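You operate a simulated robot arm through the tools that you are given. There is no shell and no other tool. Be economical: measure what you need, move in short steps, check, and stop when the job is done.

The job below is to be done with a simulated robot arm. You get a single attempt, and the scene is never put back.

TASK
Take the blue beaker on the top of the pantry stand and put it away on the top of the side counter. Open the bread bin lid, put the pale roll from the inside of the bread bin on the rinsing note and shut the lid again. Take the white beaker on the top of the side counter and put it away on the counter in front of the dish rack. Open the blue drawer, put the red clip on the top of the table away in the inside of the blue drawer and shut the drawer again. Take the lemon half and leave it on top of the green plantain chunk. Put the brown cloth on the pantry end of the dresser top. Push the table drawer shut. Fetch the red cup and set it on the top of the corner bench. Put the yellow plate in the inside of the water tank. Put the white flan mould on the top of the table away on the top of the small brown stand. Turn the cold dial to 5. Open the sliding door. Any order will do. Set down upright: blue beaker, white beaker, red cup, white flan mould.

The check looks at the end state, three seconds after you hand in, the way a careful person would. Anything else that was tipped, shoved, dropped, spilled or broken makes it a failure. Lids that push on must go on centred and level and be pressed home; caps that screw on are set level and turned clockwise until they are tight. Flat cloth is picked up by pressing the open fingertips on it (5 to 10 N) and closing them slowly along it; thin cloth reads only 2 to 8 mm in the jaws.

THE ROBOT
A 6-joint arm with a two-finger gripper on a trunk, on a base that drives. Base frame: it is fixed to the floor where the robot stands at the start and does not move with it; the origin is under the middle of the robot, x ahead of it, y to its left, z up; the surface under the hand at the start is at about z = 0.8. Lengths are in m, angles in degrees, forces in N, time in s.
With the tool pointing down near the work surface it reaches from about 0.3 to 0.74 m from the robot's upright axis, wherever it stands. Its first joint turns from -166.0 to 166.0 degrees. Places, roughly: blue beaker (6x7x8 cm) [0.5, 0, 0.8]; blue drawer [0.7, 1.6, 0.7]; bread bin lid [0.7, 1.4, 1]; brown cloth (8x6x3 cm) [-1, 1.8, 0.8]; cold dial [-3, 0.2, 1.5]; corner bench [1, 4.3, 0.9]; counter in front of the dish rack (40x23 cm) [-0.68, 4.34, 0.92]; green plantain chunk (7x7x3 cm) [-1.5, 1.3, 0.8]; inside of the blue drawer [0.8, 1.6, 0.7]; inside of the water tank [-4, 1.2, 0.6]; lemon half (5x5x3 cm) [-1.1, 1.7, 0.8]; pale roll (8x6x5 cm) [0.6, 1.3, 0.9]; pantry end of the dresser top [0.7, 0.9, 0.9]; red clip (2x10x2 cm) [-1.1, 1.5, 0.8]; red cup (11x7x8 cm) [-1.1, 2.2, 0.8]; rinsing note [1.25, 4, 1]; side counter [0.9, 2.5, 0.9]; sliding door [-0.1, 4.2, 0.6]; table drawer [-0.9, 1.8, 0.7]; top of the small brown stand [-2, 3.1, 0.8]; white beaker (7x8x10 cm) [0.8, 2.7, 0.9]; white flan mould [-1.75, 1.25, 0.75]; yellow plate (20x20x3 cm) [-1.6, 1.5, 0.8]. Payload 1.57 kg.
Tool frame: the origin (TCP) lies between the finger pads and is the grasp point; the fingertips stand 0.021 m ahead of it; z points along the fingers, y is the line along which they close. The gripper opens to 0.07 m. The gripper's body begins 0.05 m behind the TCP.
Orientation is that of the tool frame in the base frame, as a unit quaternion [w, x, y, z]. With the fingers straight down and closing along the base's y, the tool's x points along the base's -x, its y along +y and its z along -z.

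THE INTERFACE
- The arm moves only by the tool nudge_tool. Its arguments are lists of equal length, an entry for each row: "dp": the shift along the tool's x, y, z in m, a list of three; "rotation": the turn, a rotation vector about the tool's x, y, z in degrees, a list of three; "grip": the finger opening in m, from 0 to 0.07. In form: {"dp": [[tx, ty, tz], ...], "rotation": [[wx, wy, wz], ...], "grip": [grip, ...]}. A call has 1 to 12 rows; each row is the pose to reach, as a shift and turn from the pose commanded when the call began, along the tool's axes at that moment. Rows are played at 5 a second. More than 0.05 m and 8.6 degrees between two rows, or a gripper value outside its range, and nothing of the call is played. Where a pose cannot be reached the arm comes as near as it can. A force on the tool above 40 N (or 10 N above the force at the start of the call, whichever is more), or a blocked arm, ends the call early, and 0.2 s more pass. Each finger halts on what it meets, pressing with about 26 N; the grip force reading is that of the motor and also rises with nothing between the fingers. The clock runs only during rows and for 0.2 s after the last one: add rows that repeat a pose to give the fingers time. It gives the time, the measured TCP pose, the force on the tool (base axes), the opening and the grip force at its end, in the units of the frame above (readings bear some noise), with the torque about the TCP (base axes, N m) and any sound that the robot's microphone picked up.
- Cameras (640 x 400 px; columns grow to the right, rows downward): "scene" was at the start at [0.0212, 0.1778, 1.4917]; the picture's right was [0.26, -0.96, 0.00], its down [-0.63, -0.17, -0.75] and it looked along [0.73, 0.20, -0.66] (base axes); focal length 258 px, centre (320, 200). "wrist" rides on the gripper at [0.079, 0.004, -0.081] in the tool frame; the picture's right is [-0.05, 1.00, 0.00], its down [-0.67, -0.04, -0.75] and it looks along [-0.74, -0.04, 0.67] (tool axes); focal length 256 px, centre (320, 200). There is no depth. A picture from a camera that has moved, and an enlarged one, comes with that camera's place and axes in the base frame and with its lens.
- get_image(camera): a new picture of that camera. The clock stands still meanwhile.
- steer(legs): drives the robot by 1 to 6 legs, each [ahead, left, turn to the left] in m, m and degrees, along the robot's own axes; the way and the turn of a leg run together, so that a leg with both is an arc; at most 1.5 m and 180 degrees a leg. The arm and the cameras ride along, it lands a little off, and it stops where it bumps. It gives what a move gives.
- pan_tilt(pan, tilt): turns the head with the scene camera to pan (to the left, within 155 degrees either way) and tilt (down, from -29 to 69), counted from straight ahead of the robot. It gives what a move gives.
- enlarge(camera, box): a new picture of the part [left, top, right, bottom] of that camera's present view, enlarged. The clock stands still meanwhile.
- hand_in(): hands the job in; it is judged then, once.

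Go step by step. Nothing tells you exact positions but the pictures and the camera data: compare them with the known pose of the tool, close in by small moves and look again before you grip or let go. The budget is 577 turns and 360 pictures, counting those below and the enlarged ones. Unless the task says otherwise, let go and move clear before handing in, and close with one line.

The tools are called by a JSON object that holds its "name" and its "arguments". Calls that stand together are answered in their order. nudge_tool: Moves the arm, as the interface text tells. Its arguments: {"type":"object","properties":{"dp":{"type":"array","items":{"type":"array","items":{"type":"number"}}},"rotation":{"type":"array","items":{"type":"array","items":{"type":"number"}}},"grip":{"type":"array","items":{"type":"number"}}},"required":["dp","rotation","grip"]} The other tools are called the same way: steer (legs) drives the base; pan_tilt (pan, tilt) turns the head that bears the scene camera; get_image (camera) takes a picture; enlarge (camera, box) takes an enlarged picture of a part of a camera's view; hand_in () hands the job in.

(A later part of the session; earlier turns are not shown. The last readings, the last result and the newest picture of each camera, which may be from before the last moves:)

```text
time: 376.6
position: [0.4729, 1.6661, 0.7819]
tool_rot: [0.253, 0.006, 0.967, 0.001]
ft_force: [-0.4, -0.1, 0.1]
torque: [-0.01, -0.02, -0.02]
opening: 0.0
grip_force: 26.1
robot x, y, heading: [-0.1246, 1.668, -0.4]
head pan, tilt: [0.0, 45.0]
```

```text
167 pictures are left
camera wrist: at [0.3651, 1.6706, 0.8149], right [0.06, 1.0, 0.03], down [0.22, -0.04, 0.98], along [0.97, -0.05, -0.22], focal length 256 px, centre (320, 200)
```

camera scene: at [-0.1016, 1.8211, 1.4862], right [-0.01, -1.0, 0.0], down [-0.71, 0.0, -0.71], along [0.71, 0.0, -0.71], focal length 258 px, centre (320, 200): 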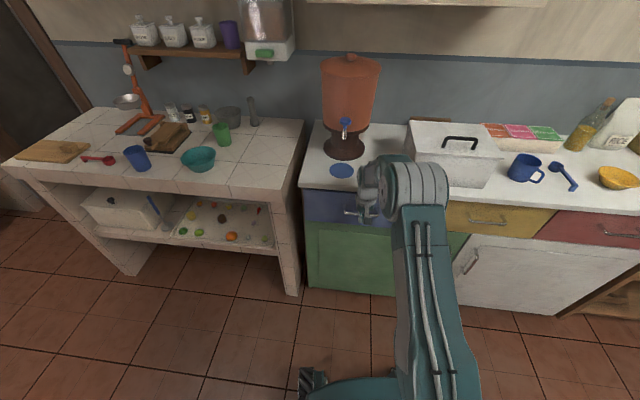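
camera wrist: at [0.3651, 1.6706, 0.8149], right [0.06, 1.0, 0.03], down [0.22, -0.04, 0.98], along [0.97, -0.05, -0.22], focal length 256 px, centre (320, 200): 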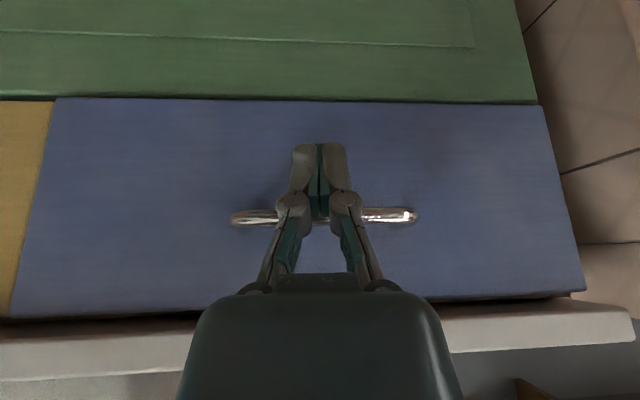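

{"name": "nudge_tool", "arguments": {"dp": [[-0.013, -0.002, 0.0073], [-0.026, -0.004, 0.0147], [-0.035, -0.005, 0.0196], [-0.044, -0.006, 0.0245], [-0.052, -0.008, 0.029], [-0.061, -0.009, 0.034]], "rotation": [[0, 0, 0], [0, 0, 0], [0, 0, 0], [0, 0, 0], [0, 0, 0], [0, 0, 0]], "grip": [0, 0, 0, 0, 0, 0]}}

{"name": "get_image", "arguments": {"camera": "wrist"}}

```text
time: 377.8
position: [0.5242, 1.6595, 0.7787]
tool_rot: [0.242, 0.005, 0.97, 0.003]
ft_force: [-1.5, 2.3, -1.9]
torque: [0.03, -0.02, 0.0]
opening: 0.0003
grip_force: 26.2
robot x, y, heading: [-0.1266, 1.6677, -0.3]
head pan, tilt: [0.0, 45.0]
stopped in row 6: the force on the tool passed its limit at 48 N (the readings are from after the stop); the commanded pose is now the measured one
```

```text
166 pictures are left
camera wrist: at [0.4167, 1.6644, 0.8128], right [0.05, 1.0, 0.03], down [0.24, -0.05, 0.97], along [0.97, -0.05, -0.24], focal length 256 px, centre (320, 200)
```

wrist: 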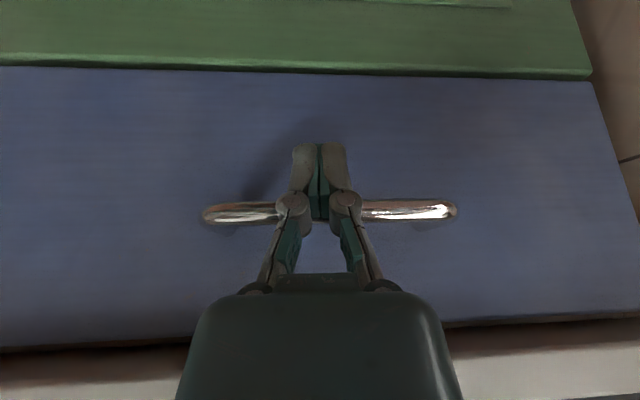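

Drawer at its hard stop now. Retract and straighten the wrist.

{"name": "nudge_tool", "arguments": {"dp": [[0.04, 0, -0.02], [0.075, 0, -0.04], [0.1, 0, -0.08], [0.1, 0, -0.125], [0.09, 0, -0.17], [0.08, 0, -0.215], [0.07, 0, -0.26], [0.06, 0, -0.305], [0.05, 0, -0.35], [0.05, 0, -0.35]], "rotation": [[0, 0, 0], [0, 0, 0], [0, 0, 0], [0, 4, 0], [0, 8, 0], [0, 12, 0], [0, 16, 0], [0, 20, 0], [0, 24, 0], [0, 28, 0]], "grip": [0, 0, 0, 0, 0, 0, 0, 0, 0, 0]}}

{"name": "get_image", "arguments": {"camera": "scene"}}

```text
time: 380.0
position: [0.3141, 1.6594, 1.0646]
tool_rot: [0.001, 0.004, 1.0, 0.005]
ft_force: [-0.3, -0.3, -0.4]
torque: [-0.01, -0.01, -0.01]
opening: 0.0
grip_force: 25.8
out of reach, approached as far as the arm can: row 2, 4, 5
robot x, y, heading: [-0.1266, 1.6645, -0.1]
head pan, tilt: [0.0, 45.0]
```

```text
165 pictures are left
camera scene: at [-0.1033, 1.8212, 1.4862], right [-0.01, -1.0, 0.0], down [-0.71, 0.0, -0.71], along [0.71, 0.0, -0.71], focal length 258 px, centre (320, 200)
```

scene: 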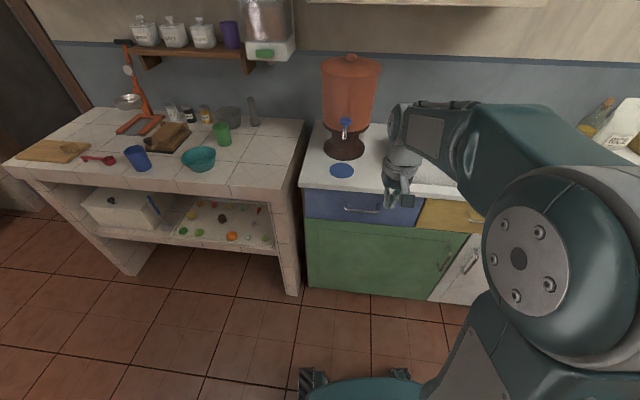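

The blue drawer is done. Next the brown cloth at about (-0.98, 1.80): turning to the table.

{"name": "steer", "arguments": {"legs": [[-0.1, 0.1, 0], [0, 0, 90], [0, 0, 90], [0.25, 0, 0]]}}

{"name": "nudge_tool", "arguments": {"dp": [[0, 0, 0], [0, 0, 0], [0, 0, 0], [0, 0, 0], [0, 0, 0], [0, 0, 0], [0, 0, 0], [0, 0, 0], [0, 0, 0], [0, 0, 0], [0, 0, 0], [0, 0, 0]], "rotation": [[0, 0, 8.2], [0, 0, 16.4], [0, 0, 24.6], [0, 0, 32.8], [0, 0, 41], [0, 0, 49.2], [0, 0, 57.4], [0, 0, 65.6], [0, 0, 73.8], [0, 0, 82], [0, 0, 90], [0, 0, 98]], "grip": [0.03, 0.06, 0.07, 0.07, 0.07, 0.07, 0.07, 0.07, 0.07, 0.07, 0.07, 0.07]}}

{"name": "get_image", "arguments": {"camera": "wrist"}}

```text
time: 390.2
position: [-0.9141, 1.8198, 1.0641]
tool_rot: [0.004, 0.999, -0.035, -0.001]
ft_force: [-0.2, 0.0, 0.0]
torque: [0.02, 0.01, 0.03]
opening: 0.0
grip_force: 26.2
robot x, y, heading: [-0.4763, 1.7792, 176.4]
head pan, tilt: [0.0, 45.0]
```

```text
time: 392.8
position: [-0.9132, 1.8202, 1.0641]
tool_rot: [-0.003, -0.628, 0.778, -0.002]
ft_force: [0.5, 0.7, -0.2]
torque: [-0.02, 0.01, 0.01]
opening: 0.07
grip_force: 0.1
robot x, y, heading: [-0.472, 1.784, 175.9]
head pan, tilt: [0.0, 45.0]
```

```text
164 pictures are left
camera wrist: at [-0.9333, 1.7431, 1.1453], right [-0.97, 0.26, 0.0], down [0.18, 0.65, 0.74], along [0.19, 0.71, -0.67], focal length 256 px, centre (320, 200)
```

wrist: 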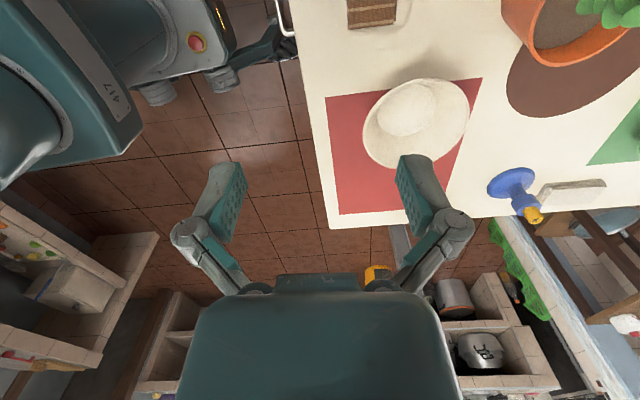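

{"name": "nudge_tool", "arguments": {"dp": [[0.028, 0.011, 0], [0.056, 0.022, 0], [0.084, 0.033, 0.01], [0.112, 0.0445, 0.02], [0.112, 0.0445, 0.02]], "rotation": [[0, 0, -1.5], [0, 0, -3], [0, 0, -4.5], [0, 0, -5], [0, 0, -5]], "grip": [0.07, 0.07, 0.07, 0.07, 0.07]}}

{"name": "get_image", "arguments": {"camera": "wrist"}}

```text
time: 394.0
position: [-0.9803, 1.7192, 1.0449]
tool_rot: [-0.004, -0.663, 0.749, -0.002]
ft_force: [-1.2, 0.1, -0.4]
torque: [0.02, 0.01, 0.0]
opening: 0.07
grip_force: 0.0
robot x, y, heading: [-0.474, 1.783, 176.1]
head pan, tilt: [0.0, 45.0]
```

```text
163 pictures are left
camera wrist: at [-0.9926, 1.6405, 1.1268], right [-0.98, 0.17, 0.0], down [0.12, 0.66, 0.74], along [0.13, 0.73, -0.67], focal length 256 px, centre (320, 200)
```

wrist: 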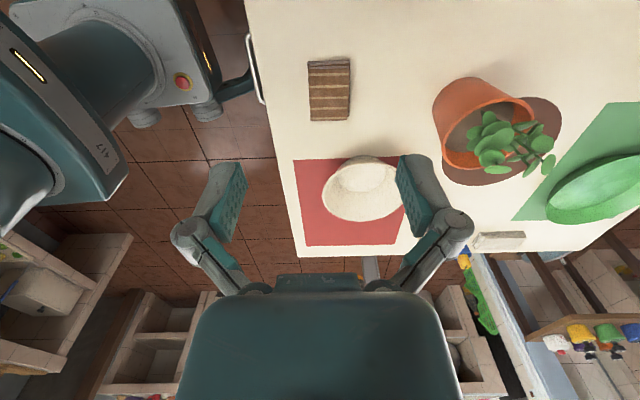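

{"name": "enlarge", "arguments": {"camera": "wrist", "box": [280, 40, 380, 140]}}

```text
4.00 times, centred on (330, 90) of wrist
camera zoom: at [-0.9926, 1.6405, 1.1268], right [-0.98, 0.17, 0.0], down [0.12, 0.66, 0.74], along [0.13, 0.73, -0.67], focal length 1024 px, centre (280, 640)
```

zoom: 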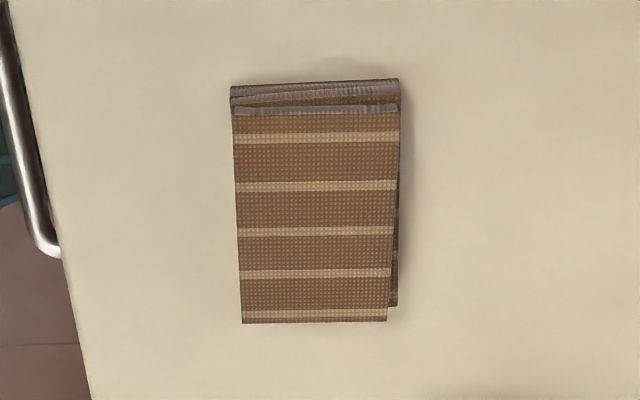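

Folded cloth, about 5.5 × 7.4 cm, centred at (-0.976, 1.805). Moving over it and down.

{"name": "nudge_tool", "arguments": {"dp": [[-0.03, 0.002, 0.02], [-0.06, 0.004, 0.05], [-0.086, 0.0065, 0.09], [-0.086, 0.0065, 0.135], [-0.086, 0.0065, 0.18], [-0.086, 0.0065, 0.225], [-0.086, 0.0065, 0.225]], "rotation": [[0, 0, 0], [0, 0, 0], [0, 0, 0], [0, 0, 0], [0, 0, 0], [0, 0, 0], [0, 0, 0]], "grip": [0.07, 0.07, 0.07, 0.07, 0.07, 0.07, 0.07]}}

{"name": "get_image", "arguments": {"camera": "wrist"}}

```text
time: 395.6
position: [-0.9752, 1.8047, 0.8199]
tool_rot: [-0.003, -0.662, 0.749, -0.002]
ft_force: [0.1, 0.6, -0.1]
torque: [0.01, 0.01, 0.01]
opening: 0.0697
grip_force: 0.1
robot x, y, heading: [-0.4748, 1.7836, 176.4]
head pan, tilt: [0.0, 45.0]
```

```text
161 pictures are left
camera wrist: at [-0.9884, 1.7264, 0.9021], right [-0.98, 0.17, 0.0], down [0.12, 0.66, 0.74], along [0.13, 0.73, -0.67], focal length 256 px, centre (320, 200)
```

wrist: 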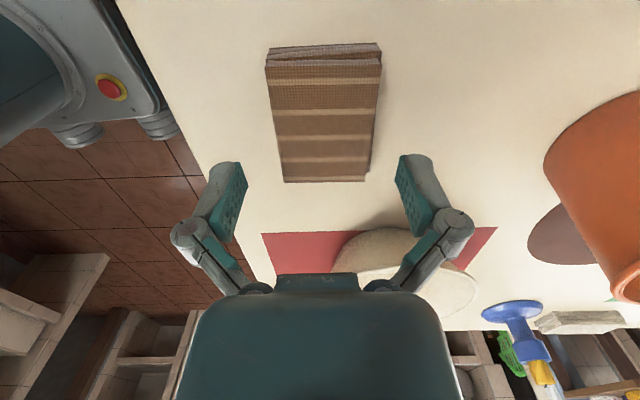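

{"name": "nudge_tool", "arguments": {"dp": [[0.004, 0.001, 0.02], [0.005, 0.001, 0.037], [0.005, 0.001, 0.045], [0.005, 0.001, 0.045]], "rotation": [[0, 0, 0], [0, 0, 0], [0, 0, 0], [0, 0, 0]], "grip": [0.07, 0.07, 0.07, 0.07]}}

{"name": "get_image", "arguments": {"camera": "wrist"}}

```text
time: 396.6
position: [-0.9778, 1.7984, 0.7752]
tool_rot: [-0.004, -0.663, 0.749, -0.002]
ft_force: [0.0, -0.6, 0.8]
torque: [0.01, 0.01, 0.0]
opening: 0.0699
grip_force: 0.0
robot x, y, heading: [-0.4716, 1.7851, 176.1]
head pan, tilt: [0.0, 45.0]
```

```text
160 pictures are left
camera wrist: at [-0.9913, 1.7208, 0.8563], right [-0.98, 0.17, 0.0], down [0.12, 0.66, 0.74], along [0.13, 0.73, -0.67], focal length 256 px, centre (320, 200)
```

wrist: 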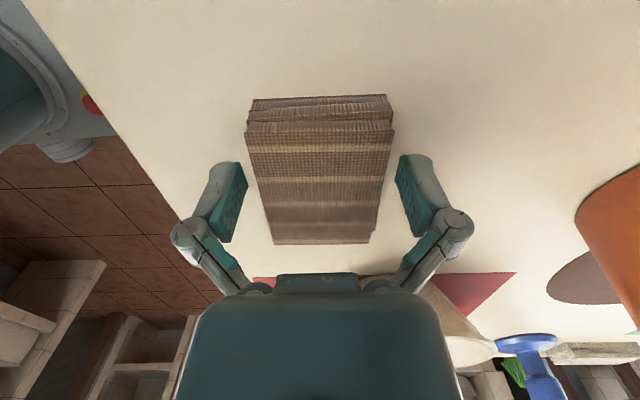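

Straddling it. Closing slowly.

{"name": "nudge_tool", "arguments": {"dp": [[0, 0, 0.001], [0, 0, 0.001], [0, 0, 0.001], [0, 0, 0.001], [0, 0, 0.001], [0, 0, 0.001]], "rotation": [[0, 0, 0], [0, 0, 0], [0, 0, 0], [0, 0, 0], [0, 0, 0], [0, 0, 0]], "grip": [0.06, 0.05, 0.04, 0.03, 0.03, 0.03]}}

{"name": "get_image", "arguments": {"camera": "wrist"}}

```text
time: 398.0
position: [-0.9778, 1.7981, 0.7741]
tool_rot: [-0.004, -0.662, 0.75, -0.001]
ft_force: [0.3, 0.3, 11.3]
torque: [0.03, -0.05, -0.01]
opening: 0.0572
grip_force: 25.9
robot x, y, heading: [-0.4716, 1.7834, 176.0]
head pan, tilt: [0.0, 45.0]
```

```text
159 pictures are left
camera wrist: at [-0.9919, 1.7205, 0.8555], right [-0.98, 0.17, 0.0], down [0.12, 0.66, 0.74], along [0.13, 0.73, -0.67], focal length 256 px, centre (320, 200)
```

wrist: 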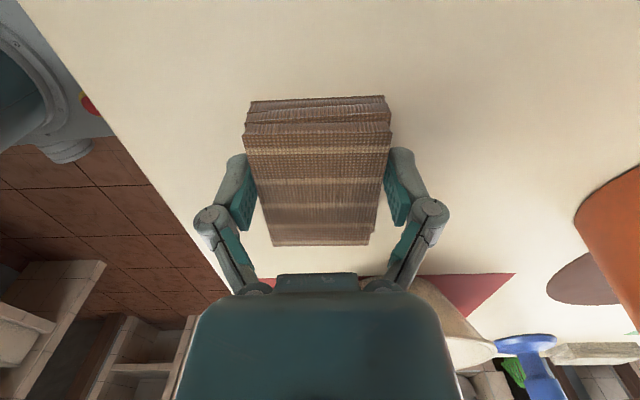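

Held at 57 mm. Lifting.

{"name": "nudge_tool", "arguments": {"dp": [[0, 0, -0.03], [0, 0, -0.07], [0, 0, -0.115], [0, 0, -0.16], [0, 0, -0.205], [0, 0, -0.25], [0, 0, -0.295], [0, 0, -0.34], [0, 0, -0.38], [0, 0, -0.41]], "rotation": [[0, 0, 0], [0, 0, 0], [0, 0, 0], [0, 0, 0], [0, 0, 0], [0, 0, 0], [0, 0, 0], [0, 0, 0], [0, 0, 0], [0, 0, 0]], "grip": [0.03, 0.03, 0.03, 0.03, 0.03, 0.03, 0.03, 0.03, 0.03, 0.03]}}

{"name": "get_image", "arguments": {"camera": "wrist"}}

```text
time: 400.2
position: [-0.9775, 1.7999, 1.1824]
tool_rot: [-0.004, -0.663, 0.749, -0.003]
ft_force: [-1.4, 0.4, -0.1]
torque: [0.0, 0.03, 0.0]
opening: 0.0574
grip_force: 25.7
robot x, y, heading: [-0.4728, 1.7814, 176.1]
head pan, tilt: [0.0, 45.0]
```

```text
158 pictures are left
camera wrist: at [-0.9905, 1.7225, 1.2657], right [-0.98, 0.17, 0.0], down [0.12, 0.66, 0.74], along [0.13, 0.73, -0.67], focal length 256 px, centre (320, 200)
```

wrist: 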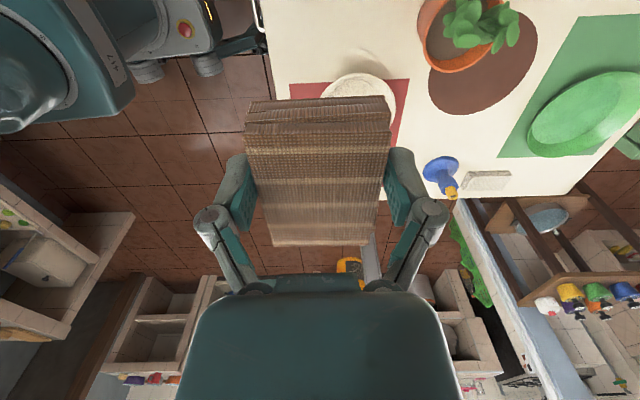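

{"name": "steer", "arguments": {"legs": [[-0.38, 0, 0], [0, 0, 92], [0, 0, 92], [0, -0.85, 0]]}}

{"name": "pan_tilt", "arguments": {"pan": -5, "tilt": 42}}

{"name": "get_image", "arguments": {"camera": "scene"}}

{"name": "get_image", "arguments": {"camera": "wrist"}}

```text
time: 414.4
position: [0.3614, 0.9052, 1.1836]
tool_rot: [-0.002, 0.743, 0.67, 0.003]
ft_force: [0.3, 0.8, -1.1]
torque: [-0.01, 0.07, -0.02]
opening: 0.0572
grip_force: 25.5
robot x, y, heading: [-0.1383, 0.9096, -2.9]
head pan, tilt: [0.0, 45.0]
```

```text
time: 415.1
position: [0.362, 0.904, 1.1842]
tool_rot: [-0.003, 0.742, 0.67, 0.004]
ft_force: [0.3, 0.2, -0.5]
torque: [0.02, 0.01, 0.02]
opening: 0.0571
grip_force: 26.5
robot x, y, heading: [-0.1425, 0.9086, -2.8]
head pan, tilt: [-5.0, 42.0]
```

```text
157 pictures are left
camera scene: at [-0.112, 1.0567, 1.4904], right [-0.14, -0.99, 0.0], down [-0.66, 0.09, -0.74], along [0.74, -0.1, -0.67], focal length 258 px, centre (320, 200)
```

scene: 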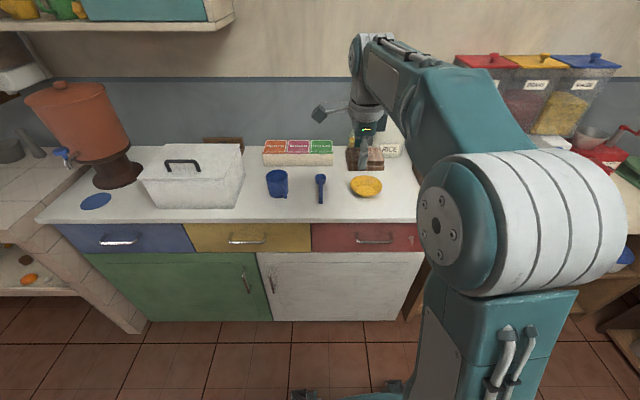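

```text
156 pictures are left
camera wrist: at [0.3741, 0.9815, 1.2653], right [0.99, -0.16, 0.0], down [-0.11, -0.66, 0.74], along [-0.11, -0.73, -0.67], focal length 256 px, centre (320, 200)
```

wrist: 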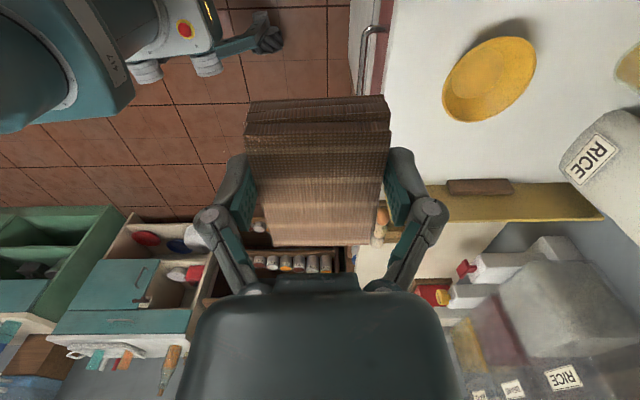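

{"name": "enlarge", "arguments": {"camera": "scene", "box": [250, 120, 420, 226]}}

```text
3.76 times, centred on (335, 173) of scene
camera zoom: at [-0.112, 1.0567, 1.4904], right [-0.14, -0.99, 0.0], down [-0.66, 0.09, -0.74], along [0.74, -0.1, -0.67], focal length 972 px, centre (264, 302)
```

zoom: 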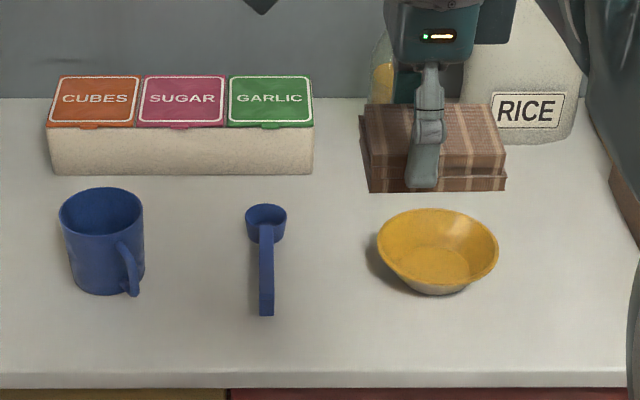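

Good free spot on the pantry end: about (0.71, 0.857), between spoon, bowl and spice box. Driving closer.

{"name": "steer", "arguments": {"legs": [[0.24, 0, 0]]}}

{"name": "get_image", "arguments": {"camera": "wrist"}}

```text
time: 416.9
position: [0.602, 0.8897, 1.1832]
tool_rot: [-0.002, 0.743, 0.669, 0.004]
ft_force: [-0.3, 0.1, -0.5]
torque: [-0.01, -0.04, -0.02]
opening: 0.0572
grip_force: 25.8
robot x, y, heading: [0.0993, 0.8974, -3.0]
head pan, tilt: [-5.0, 42.0]
```

```text
154 pictures are left
camera wrist: at [0.6144, 0.9683, 1.2656], right [0.99, -0.16, 0.0], down [-0.11, -0.66, 0.74], along [-0.12, -0.73, -0.67], focal length 256 px, centre (320, 200)
```

wrist: 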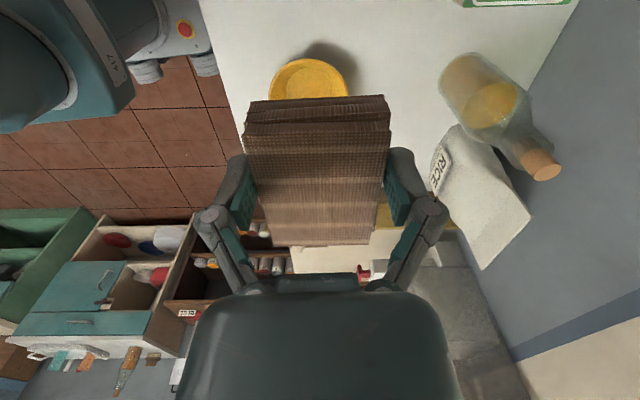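

{"name": "nudge_tool", "arguments": {"dp": [[-0.007, 0.037, 0], [-0.0144, 0.074, 0.01], [-0.0216, 0.111, 0.03], [-0.0216, 0.111, 0.075], [-0.0216, 0.111, 0.12], [-0.0216, 0.111, 0.165], [-0.0216, 0.111, 0.165]], "rotation": [[0, 0, 0], [0, 0, 0], [0, 0, 0], [0, 0, 0], [0, 0, 0], [0, 0, 0], [0, 0, 0]], "grip": [0.03, 0.03, 0.03, 0.03, 0.03, 0.03, 0.03]}}

{"name": "get_image", "arguments": {"camera": "wrist"}}

{"name": "get_image", "arguments": {"camera": "scene"}}

```text
time: 418.5
position: [0.7106, 0.8592, 1.0178]
tool_rot: [-0.002, 0.743, 0.67, 0.004]
ft_force: [-0.3, 0.5, 0.2]
torque: [0.0, -0.01, 0.0]
opening: 0.0568
grip_force: 25.5
robot x, y, heading: [0.0973, 0.9002, -2.9]
head pan, tilt: [-5.0, 42.0]
```

```text
153 pictures are left
camera wrist: at [0.723, 0.9362, 1.0993], right [0.99, -0.16, 0.0], down [-0.11, -0.66, 0.74], along [-0.12, -0.73, -0.67], focal length 256 px, centre (320, 200)
```

wrist: 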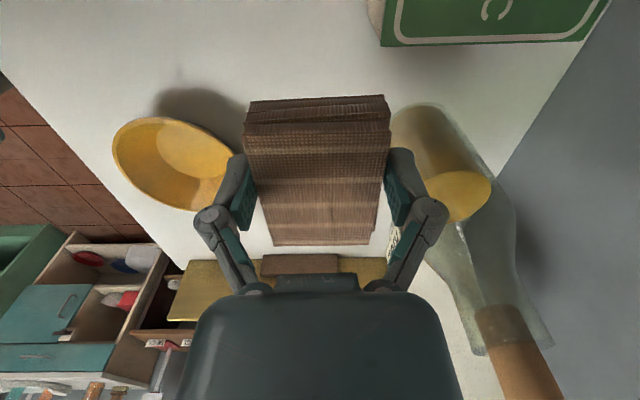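

```text
152 pictures are left
camera scene: at [0.1294, 1.0438, 1.4905], right [-0.14, -0.99, 0.0], down [-0.66, 0.09, -0.74], along [0.73, -0.1, -0.67], focal length 258 px, centre (320, 200)
```

scene: 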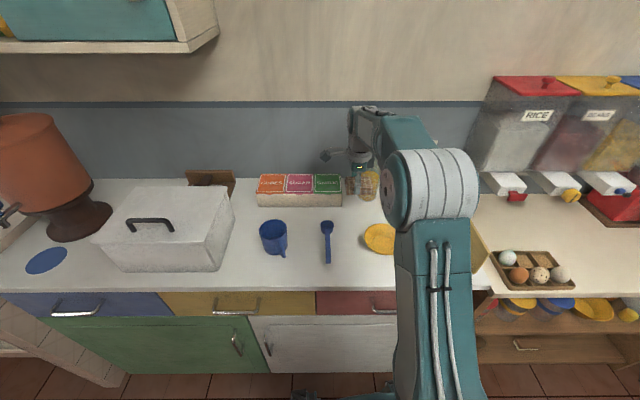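

{"name": "nudge_tool", "arguments": {"dp": [[0, -0.006, 0.03], [0, -0.006, 0.06], [0, -0.006, 0.085], [0, -0.006, 0.1], [0, -0.006, 0.1]], "rotation": [[0, 0, 0], [0, 0, 0], [0, 0, 0], [0, 0, 0], [0, 0, 0]], "grip": [0.03, 0.03, 0.03, 0.03, 0.03]}}

{"name": "get_image", "arguments": {"camera": "wrist"}}

```text
time: 419.7
position: [0.7033, 0.8602, 0.9189]
tool_rot: [-0.002, 0.744, 0.669, 0.005]
ft_force: [-0.3, -0.3, -0.3]
torque: [0.01, 0.02, 0.03]
opening: 0.0572
grip_force: 26.0
robot x, y, heading: [0.0948, 0.8986, -3.2]
head pan, tilt: [-5.0, 42.0]
```

```text
151 pictures are left
camera wrist: at [0.7165, 0.9384, 1.0004], right [0.99, -0.16, 0.0], down [-0.11, -0.67, 0.74], along [-0.12, -0.73, -0.67], focal length 256 px, centre (320, 200)
```

wrist: 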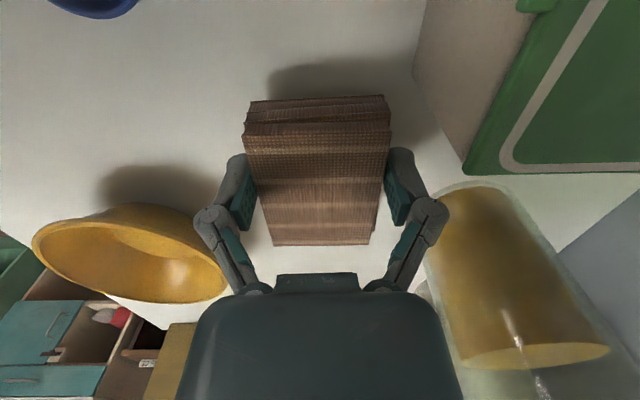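

Clear all round. Last millimetres down.

{"name": "nudge_tool", "arguments": {"dp": [[0, 0, 0.004], [0, 0, 0.008], [0, 0, 0.012], [0, 0, 0.015], [0, 0, 0.015]], "rotation": [[0, 0, 0], [0, 0, 0], [0, 0, 0], [0, 0, 0], [0, 0, 0]], "grip": [0.03, 0.03, 0.03, 0.03, 0.03]}}

```text
time: 420.9
position: [0.7049, 0.8605, 0.9056]
tool_rot: [0.0, 0.742, 0.67, 0.006]
ft_force: [-0.5, 0.3, 26.0]
torque: [-0.01, 0.03, 0.0]
opening: 0.058
grip_force: 26.1
robot x, y, heading: [0.1, 0.8998, -3.0]
head pan, tilt: [-5.0, 42.0]
```

Contact. Opening just enough and rising.

{"name": "nudge_tool", "arguments": {"dp": [[0, 0, -0.001], [0, 0, -0.001], [0, 0, -0.001], [0, 0, -0.03], [0, 0, -0.07], [0, 0, -0.11], [0, 0, -0.15], [0, 0, -0.19], [0, 0, -0.23], [0, 0, -0.26]], "rotation": [[0, 0, 0], [0, 0, 0], [0, 0, 0], [0, 0, 0], [0, 0, 0], [0, 0, 0], [0, 0, 0], [0, 0, 0], [0, 0, 0], [0, 0, 0]], "grip": [0.062, 0.067, 0.068, 0.068, 0.068, 0.068, 0.068, 0.068, 0.068, 0.068]}}

{"name": "get_image", "arguments": {"camera": "wrist"}}

```text
time: 423.1
position: [0.7021, 0.8577, 1.1621]
tool_rot: [-0.003, 0.743, 0.67, 0.003]
ft_force: [0.9, 0.0, -0.7]
torque: [-0.01, 0.02, -0.02]
opening: 0.0679
grip_force: 0.1
robot x, y, heading: [0.0955, 0.8966, -3.0]
head pan, tilt: [-5.0, 42.0]
```

```text
150 pictures are left
camera wrist: at [0.716, 0.9352, 1.2441], right [0.99, -0.16, 0.0], down [-0.11, -0.67, 0.74], along [-0.12, -0.73, -0.67], focal length 256 px, centre (320, 200)
```

wrist: 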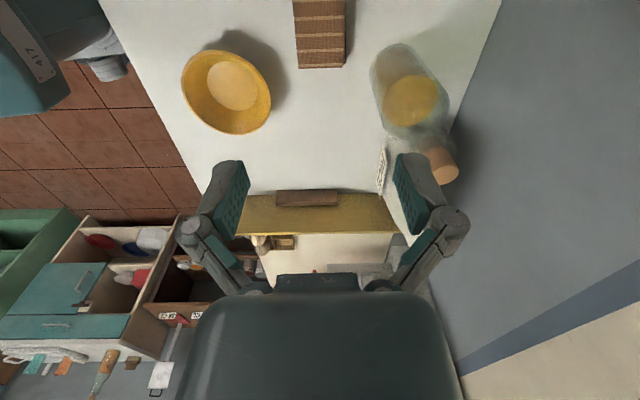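

Cloth placed. Next the lemon half; retracting and driving to the table.

{"name": "nudge_tool", "arguments": {"dp": [[0, -0.04, -0.01], [0, -0.08, -0.02], [0, -0.12, -0.03], [0, -0.15, -0.03]], "rotation": [[0, 0, 0], [0, 0, 0], [0, 0, 0], [0, 0, 0]], "grip": [0.068, 0.068, 0.068, 0.068]}}

{"name": "steer", "arguments": {"legs": [[-0.25, 0, 0], [0, 0, 92], [0, 0, 92], [0, -0.75, 0], [0.28, 0, 0]]}}

{"name": "get_image", "arguments": {"camera": "wrist"}}

{"name": "pan_tilt", "arguments": {"pan": 0, "tilt": 38}}

{"name": "get_image", "arguments": {"camera": "scene"}}

```text
time: 424.1
position: [0.5528, 0.874, 1.1935]
tool_rot: [-0.003, 0.744, 0.669, 0.004]
ft_force: [0.4, 0.5, 0.0]
torque: [0.01, 0.02, 0.01]
opening: 0.0679
grip_force: 0.1
robot x, y, heading: [0.0965, 0.8937, -2.9]
head pan, tilt: [-5.0, 42.0]
```

```text
time: 438.7
position: [-0.8516, 1.6728, 1.1928]
tool_rot: [-0.003, -0.679, 0.734, -0.002]
ft_force: [-0.8, 0.2, 0.4]
torque: [0.01, -0.02, -0.01]
opening: 0.0681
grip_force: 0.1
robot x, y, heading: [-0.3964, 1.6648, 178.7]
head pan, tilt: [-5.0, 42.0]
```

```text
149 pictures are left
camera wrist: at [-0.8622, 1.5953, 1.2737], right [-0.99, 0.13, 0.0], down [0.09, 0.67, 0.74], along [0.1, 0.73, -0.67], focal length 256 px, centre (320, 200)
```

wrist: 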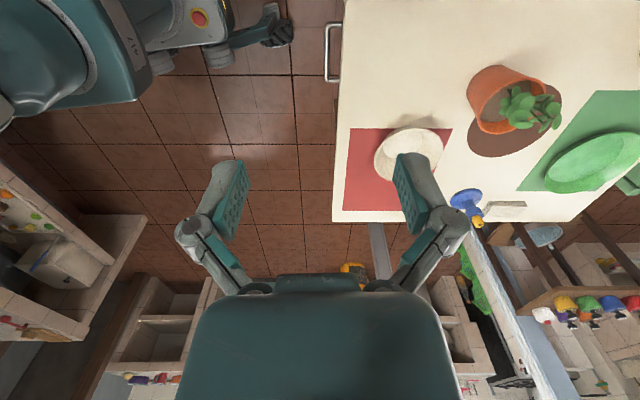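

```text
time: 439.4
position: [-0.8529, 1.6747, 1.1918]
tool_rot: [-0.004, -0.68, 0.734, -0.001]
ft_force: [-0.5, 0.0, 0.4]
torque: [-0.02, 0.02, 0.02]
opening: 0.0679
grip_force: 0.0
robot x, y, heading: [-0.3982, 1.6646, 178.9]
head pan, tilt: [0.0, 38.0]
```

```text
148 pictures are left
camera scene: at [-0.4282, 1.5088, 1.4964], right [0.02, 1.0, 0.0], down [0.62, -0.01, -0.79], along [-0.79, 0.02, -0.62], focal length 258 px, centre (320, 200)
```

scene: 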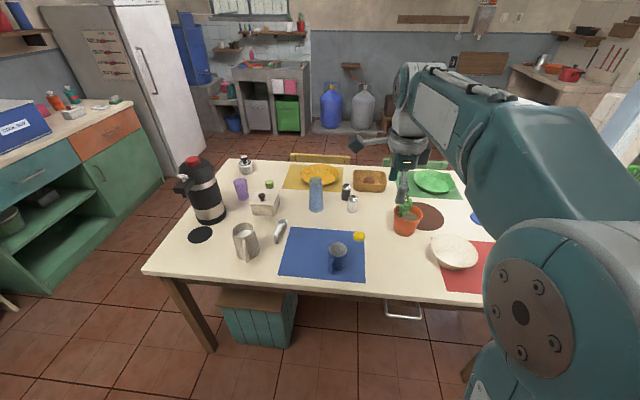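

{"name": "steer", "arguments": {"legs": [[0.12, 0, 0]]}}

{"name": "nudge_tool", "arguments": {"dp": [[0.0168, 0.0316, 0.03], [0.0336, 0.0632, 0.06], [0.0504, 0.0948, 0.09], [0.0672, 0.1264, 0.12], [0.084, 0.158, 0.15], [0.084, 0.158, 0.18], [0.084, 0.158, 0.18]], "rotation": [[0, 0, 0], [0, 0, 0], [0, 0, 0], [0, 0, 0], [0, 0, 0], [0, 0, 0], [0, 0, 0]], "grip": [0.065, 0.065, 0.065, 0.065, 0.065, 0.065, 0.065]}}

{"name": "get_image", "arguments": {"camera": "wrist"}}

```text
time: 440.6
position: [-0.9711, 1.6782, 1.1921]
tool_rot: [-0.005, -0.679, 0.734, -0.003]
ft_force: [-0.4, -0.1, -1.3]
torque: [-0.03, 0.0, -0.03]
opening: 0.0682
grip_force: 0.1
robot x, y, heading: [-0.5142, 1.6665, 178.4]
head pan, tilt: [0.0, 38.0]
```

```text
time: 442.2
position: [-1.1365, 1.6044, 1.0146]
tool_rot: [-0.004, -0.679, 0.734, -0.003]
ft_force: [0.7, 0.5, -0.1]
torque: [0.0, 0.03, 0.01]
opening: 0.065
grip_force: 0.0
robot x, y, heading: [-0.5147, 1.6651, 178.6]
head pan, tilt: [0.0, 38.0]
```

```text
147 pictures are left
camera wrist: at [-1.1462, 1.5259, 1.0957], right [-0.99, 0.13, 0.0], down [0.09, 0.67, 0.74], along [0.1, 0.73, -0.67], focal length 256 px, centre (320, 200)
```

wrist: 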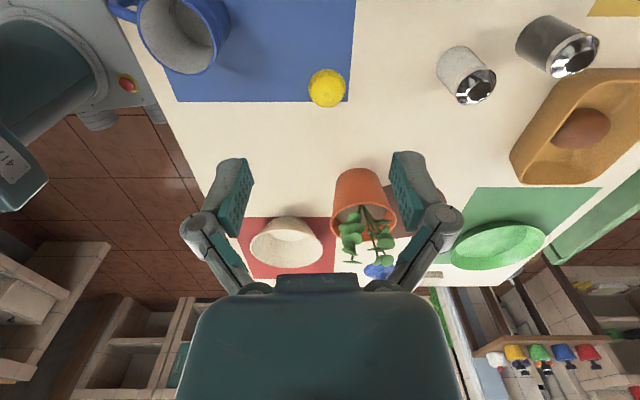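

{"name": "nudge_tool", "arguments": {"dp": [[-0.03, 0.002, 0.03], [-0.068, 0.0037, 0.06], [-0.068, 0.0037, 0.105], [-0.068, 0.0037, 0.15], [-0.068, 0.0037, 0.19], [-0.068, 0.0037, 0.215], [-0.068, 0.0037, 0.215]], "rotation": [[0, 0, 0], [0, 0, 0], [0, 0, 0], [0, 0, 0], [0, 0, 0], [0, 0, 0], [0, 0, 0]], "grip": [0.065, 0.065, 0.065, 0.065, 0.065, 0.065, 0.065]}}

{"name": "get_image", "arguments": {"camera": "wrist"}}

```text
time: 443.8
position: [-1.1338, 1.6726, 0.7979]
tool_rot: [-0.004, -0.678, 0.735, -0.001]
ft_force: [-0.9, -0.4, 0.0]
torque: [0.01, 0.0, 0.0]
opening: 0.065
grip_force: 0.0
robot x, y, heading: [-0.5164, 1.6676, 178.4]
head pan, tilt: [0.0, 38.0]
```

```text
146 pictures are left
camera wrist: at [-1.1434, 1.5936, 0.8793], right [-0.99, 0.13, 0.0], down [0.09, 0.67, 0.74], along [0.1, 0.73, -0.67], focal length 256 px, centre (320, 200)
```

wrist: 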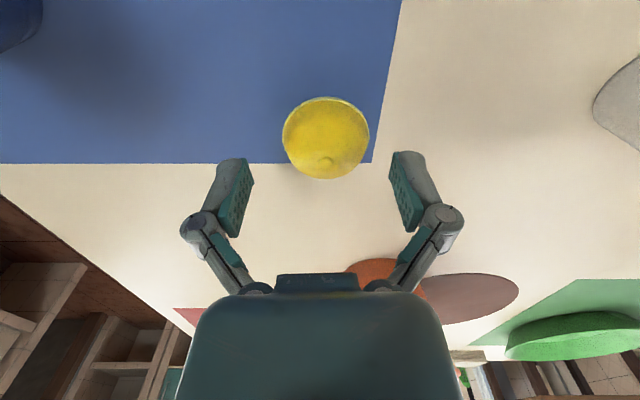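

{"name": "nudge_tool", "arguments": {"dp": [[0.002, 0.002, 0.012], [0.002, 0.002, 0.024], [0.002, 0.002, 0.025], [0.002, 0.002, 0.025], [0.002, 0.002, 0.025], [0.002, 0.002, 0.025]], "rotation": [[0, 0, 0], [0, 0, 0], [0, 0, 0], [0, 0, 0], [0, 0, 0], [0, 0, 0]], "grip": [0.065, 0.065, 0.06, 0.05, 0.04, 0.04]}}

{"name": "get_image", "arguments": {"camera": "wrist"}}

```text
time: 445.2
position: [-1.1369, 1.6697, 0.7725]
tool_rot: [-0.004, -0.679, 0.734, -0.002]
ft_force: [-1.1, 0.0, 2.7]
torque: [0.04, -0.04, 0.01]
opening: 0.0476
grip_force: 26.6
robot x, y, heading: [-0.5145, 1.6673, 178.5]
head pan, tilt: [0.0, 38.0]
```

```text
145 pictures are left
camera wrist: at [-1.1468, 1.5917, 0.8543], right [-0.99, 0.13, 0.0], down [0.09, 0.67, 0.74], along [0.1, 0.73, -0.67], focal length 256 px, centre (320, 200)
```

wrist: 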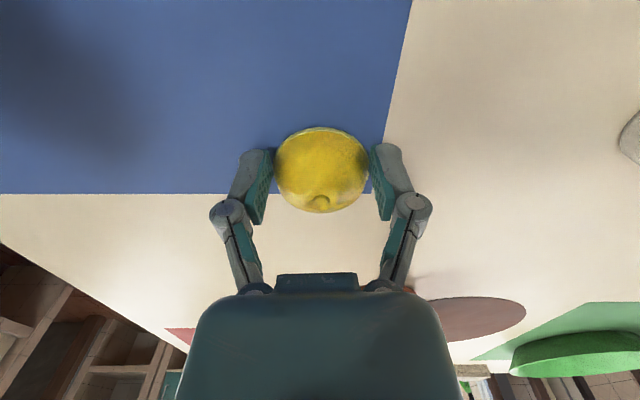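

Gripped at 47.6 mm. Lift and retract.

{"name": "nudge_tool", "arguments": {"dp": [[0, 0, -0.03], [0, 0, -0.07], [0, 0, -0.115], [0, 0, -0.16], [0, 0, -0.205], [0, 0, -0.25], [0, -0.03, -0.285], [0, -0.065, -0.32], [0, -0.1, -0.35], [0, -0.14, -0.37], [0, -0.18, -0.39]], "rotation": [[0, 0, 0], [0, 0, 0], [0, 0, 0], [0, 0, 0], [0, 0, 0], [0, 0, 0], [0, 0, 0], [0, 0, 0], [0, 0, 0], [0, 0, 0], [0, 0, 0]], "grip": [0.035, 0.035, 0.035, 0.035, 0.035, 0.035, 0.035, 0.035, 0.035, 0.035, 0.035]}}

{"name": "get_image", "arguments": {"camera": "wrist"}}

{"name": "pan_tilt", "arguments": {"pan": 55, "tilt": 35}}

{"name": "get_image", "arguments": {"camera": "scene"}}

```text
time: 447.6
position: [-0.9555, 1.6603, 1.1571]
tool_rot: [-0.003, -0.679, 0.734, -0.003]
ft_force: [0.4, 0.2, -0.3]
torque: [0.02, -0.04, -0.01]
opening: 0.0472
grip_force: 26.3
robot x, y, heading: [-0.5151, 1.6661, 178.6]
head pan, tilt: [0.0, 38.0]
```

```text
144 pictures are left
camera wrist: at [-0.9653, 1.5814, 1.2395], right [-0.99, 0.13, 0.0], down [0.09, 0.67, 0.74], along [0.1, 0.73, -0.67], focal length 256 px, centre (320, 200)
```

wrist: 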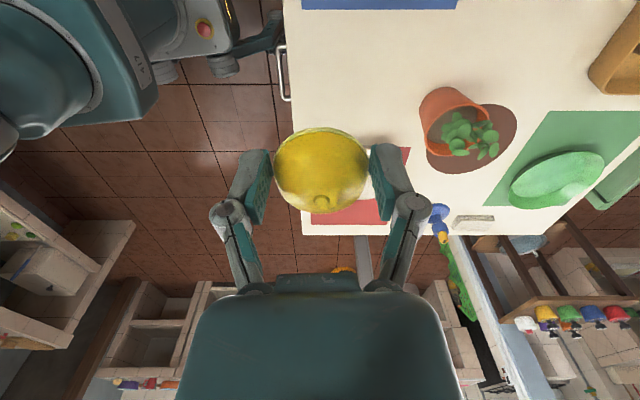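

```text
time: 448.8
position: [-0.9569, 1.66, 1.158]
tool_rot: [-0.005, -0.679, 0.735, -0.002]
ft_force: [0.5, -0.1, -0.5]
torque: [0.03, -0.01, 0.0]
opening: 0.0472
grip_force: 26.1
robot x, y, heading: [-0.5125, 1.6707, 178.5]
head pan, tilt: [55.0, 35.0]
```

```text
143 pictures are left
camera scene: at [-0.5136, 1.4386, 1.501], right [-0.8, 0.59, 0.0], down [0.34, 0.46, -0.82], along [-0.49, -0.66, -0.57], focal length 258 px, centre (320, 200)
```

scene: 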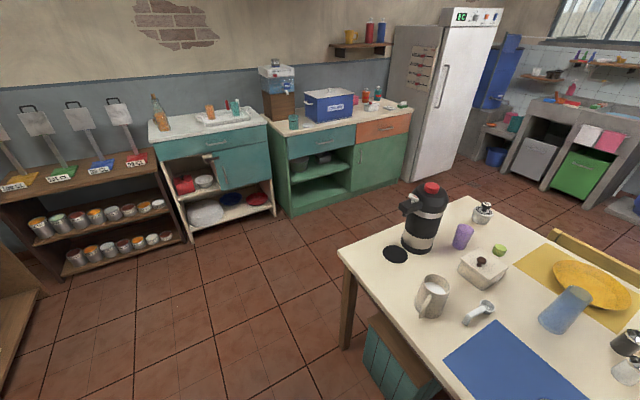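

Free floor south of the table. I'll go round to the south end to reach the plantain chunk at (-1.5, 1.28).

{"name": "steer", "arguments": {"legs": [[-0.2, 0, 0], [0, 1.15, 0], [1.15, 0, 0], [0, 0, -88]]}}

{"name": "pan_tilt", "arguments": {"pan": 0, "tilt": 40}}

{"name": "get_image", "arguments": {"camera": "scene"}}

{"name": "get_image", "arguments": {"camera": "wrist"}}

```text
time: 465.1
position: [-1.5252, 0.9807, 1.1572]
tool_rot: [-0.004, 0.013, 1.0, 0.001]
ft_force: [0.3, -1.0, -0.8]
torque: [-0.02, 0.0, 0.01]
opening: 0.0473
grip_force: 25.7
robot x, y, heading: [-1.4938, 0.5391, 91.5]
head pan, tilt: [55.0, 35.0]
```

```text
time: 466.3
position: [-1.5248, 0.978, 1.1578]
tool_rot: [-0.005, 0.013, 1.0, 0.001]
ft_force: [0.1, -0.6, -0.5]
torque: [0.0, 0.02, 0.02]
opening: 0.0471
grip_force: 26.4
robot x, y, heading: [-1.499, 0.5367, 91.7]
head pan, tilt: [0.0, 40.0]
```

```text
142 pictures are left
camera scene: at [-1.6524, 0.5603, 1.4934], right [1.0, 0.03, 0.0], down [0.02, -0.64, -0.77], along [-0.02, 0.77, -0.64], focal length 258 px, centre (320, 200)
```

scene: 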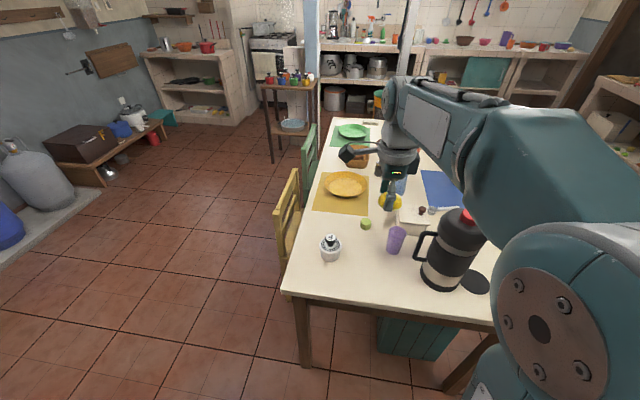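

```text
141 pictures are left
camera wrist: at [-1.6027, 0.9857, 1.2397], right [0.08, 1.0, 0.0], down [0.67, -0.05, 0.74], along [0.74, -0.06, -0.67], focal length 256 px, centre (320, 200)
```

wrist: 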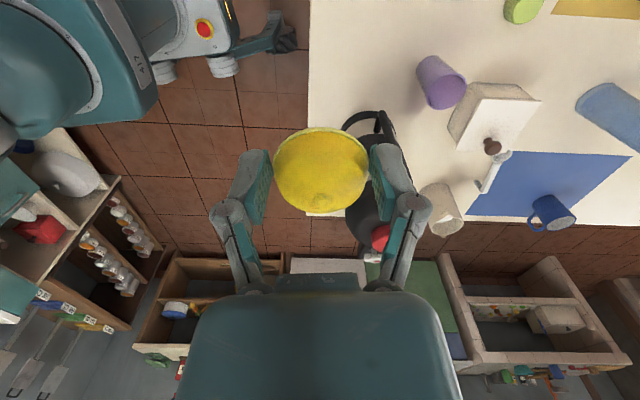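

{"name": "enlarge", "arguments": {"camera": "scene", "box": [290, 150, 450, 310]}}

```text
2.50 times, centred on (370, 230) of scene
camera zoom: at [-1.6524, 0.5603, 1.4934], right [1.0, 0.03, 0.0], down [0.02, -0.64, -0.77], along [-0.02, 0.77, -0.64], focal length 646 px, centre (195, 125)
```

zoom: 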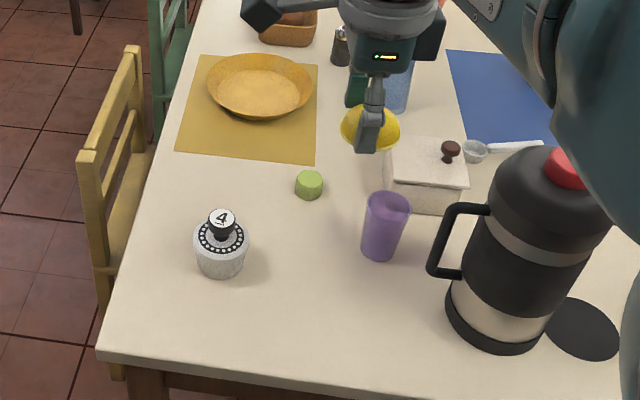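

The plantain chunk is at (-1.488, 1.285). Nudging the base closer, then hovering the lemon over it.

{"name": "steer", "arguments": {"legs": [[0.11, 0, 0]]}}

{"name": "nudge_tool", "arguments": {"dp": [[-0.008, 0.046, 0.02], [-0.016, 0.092, 0.05], [-0.024, 0.138, 0.08], [-0.032, 0.18, 0.1], [-0.032, 0.195, 0.14], [-0.032, 0.195, 0.18], [-0.032, 0.195, 0.22], [-0.032, 0.195, 0.22]], "rotation": [[0, 0, 0], [0, 0, 0], [0, 0, 0], [0, 0, 0], [0, 0, 0], [0, 0, 0], [0, 0, 0], [0, 0, 0]], "grip": [0.035, 0.035, 0.035, 0.035, 0.035, 0.035, 0.035, 0.035]}}

{"name": "get_image", "arguments": {"camera": "wrist"}}

{"name": "get_image", "arguments": {"camera": "scene"}}

```text
time: 467.5
position: [-1.5266, 1.0902, 1.158]
tool_rot: [-0.004, 0.013, 1.0, 0.0]
ft_force: [0.0, -0.1, -0.4]
torque: [0.03, 0.01, -0.01]
opening: 0.0471
grip_force: 26.2
robot x, y, heading: [-1.4997, 0.653, 91.8]
head pan, tilt: [0.0, 40.0]
```

```text
refused: row 1 steps farther than a row can; nothing moved
```

```text
139 pictures are left
camera wrist: at [-1.6054, 1.0959, 1.2396], right [0.08, 1.0, 0.0], down [0.67, -0.05, 0.74], along [0.74, -0.06, -0.67], focal length 256 px, centre (320, 200)
```

wrist: 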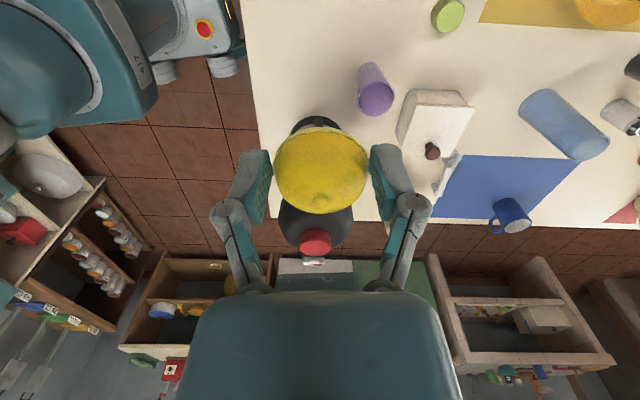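

```text
138 pictures are left
camera scene: at [-1.6554, 0.6706, 1.4934], right [1.0, 0.03, 0.0], down [0.02, -0.64, -0.77], along [-0.02, 0.77, -0.64], focal length 258 px, centre (320, 200)
```

scene: 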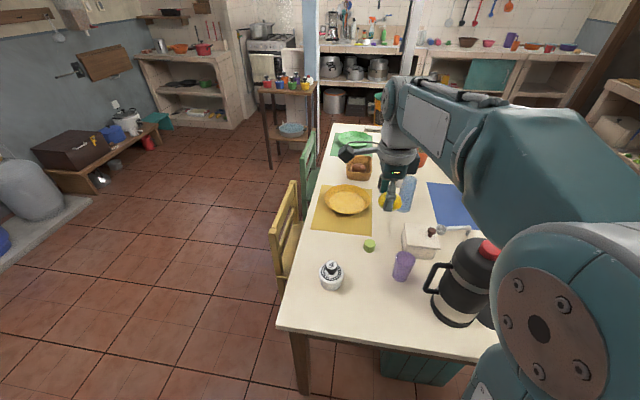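

{"name": "nudge_tool", "arguments": {"dp": [[-0.007, 0.038, 0.02], [-0.014, 0.076, 0.04], [-0.02, 0.114, 0.06], [-0.026, 0.152, 0.08], [-0.028, 0.19, 0.1], [-0.028, 0.19, 0.14], [-0.028, 0.19, 0.18], [-0.028, 0.19, 0.22], [-0.028, 0.19, 0.22]], "rotation": [[0, 0, 0], [0, 0, 0], [0, 0, 0], [0, 0, 0], [0, 0, 0], [0, 0, 0], [0, 0, 0], [0, 0, 0], [0, 0, 0]], "grip": [0.035, 0.035, 0.035, 0.035, 0.035, 0.035, 0.035, 0.035, 0.035]}}

{"name": "get_image", "arguments": {"camera": "wrist"}}

{"name": "enlarge", "arguments": {"camera": "scene", "box": [290, 180, 450, 300]}}

```text
time: 469.5
position: [-1.4956, 1.278, 0.9359]
tool_rot: [-0.005, 0.013, 1.0, 0.001]
ft_force: [-0.4, 0.3, 0.1]
torque: [0.02, 0.0, 0.0]
opening: 0.0472
grip_force: 26.4
robot x, y, heading: [-1.5024, 0.6484, 91.6]
head pan, tilt: [0.0, 40.0]
```

```text
137 pictures are left
camera wrist: at [-1.5743, 1.2835, 1.0179], right [0.08, 1.0, 0.0], down [0.67, -0.05, 0.74], along [0.74, -0.06, -0.67], focal length 256 px, centre (320, 200)
```

wrist: 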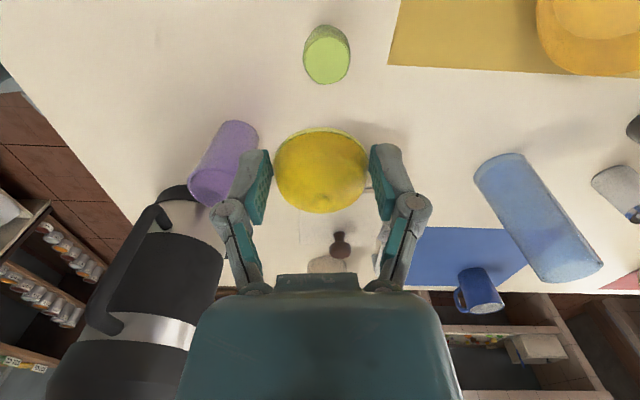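

```text
3.33 times, centred on (370, 240) of scene
camera zoom: at [-1.6552, 0.6718, 1.4934], right [1.0, 0.03, 0.0], down [0.02, -0.64, -0.76], along [-0.02, 0.76, -0.64], focal length 861 px, centre (153, 67)
```

zoom: 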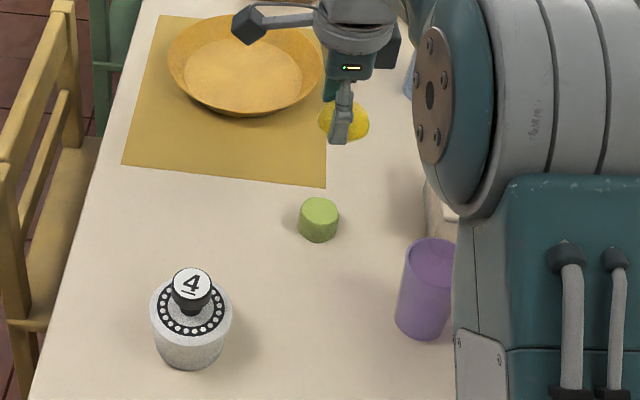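

The plantain top projects to (-1.4946, 1.2825). Lowering onto it.

{"name": "nudge_tool", "arguments": {"dp": [[-0.001, 0.004, 0.04], [-0.001, 0.004, 0.08], [-0.001, 0.004, 0.105], [-0.001, 0.004, 0.12], [-0.001, 0.004, 0.12]], "rotation": [[0, 0, 0], [0, 0, 0], [0, 0, 0], [0, 0, 0], [0, 0, 0]], "grip": [0.035, 0.035, 0.035, 0.035, 0.035]}}

{"name": "get_image", "arguments": {"camera": "wrist"}}

{"name": "enlarge", "arguments": {"camera": "scene", "box": [320, 200, 420, 280]}}

```text
time: 470.7
position: [-1.4967, 1.2827, 0.8169]
tool_rot: [-0.004, 0.013, 1.0, 0.001]
ft_force: [-0.3, -0.4, 0.7]
torque: [-0.01, 0.02, -0.01]
opening: 0.0475
grip_force: 26.1
robot x, y, heading: [-1.4969, 0.6508, 91.4]
head pan, tilt: [0.0, 40.0]
```

```text
135 pictures are left
camera wrist: at [-1.5739, 1.2888, 0.8981], right [0.08, 1.0, 0.0], down [0.67, -0.05, 0.74], along [0.74, -0.06, -0.67], focal length 256 px, centre (320, 200)
```

wrist: 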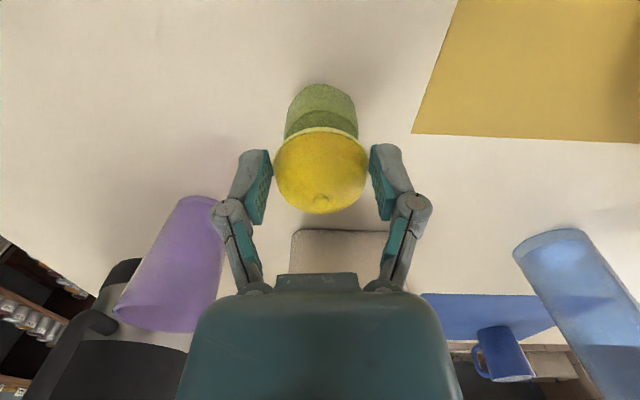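

```text
5.00 times, centred on (370, 240) of scene
camera zoom: at [-1.6552, 0.672, 1.4934], right [1.0, 0.03, 0.0], down [0.02, -0.64, -0.76], along [-0.02, 0.76, -0.64], focal length 1292 px, centre (70, 0)
```

zoom: 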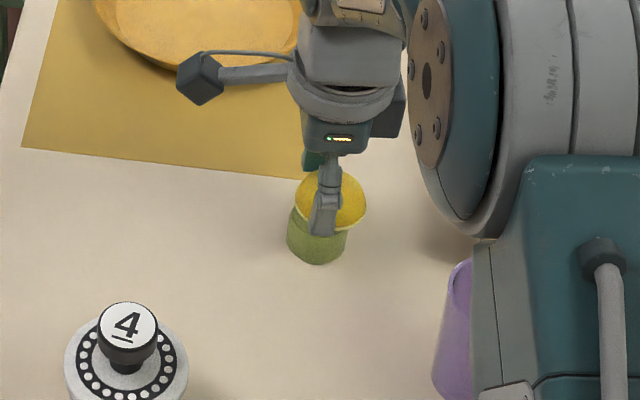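

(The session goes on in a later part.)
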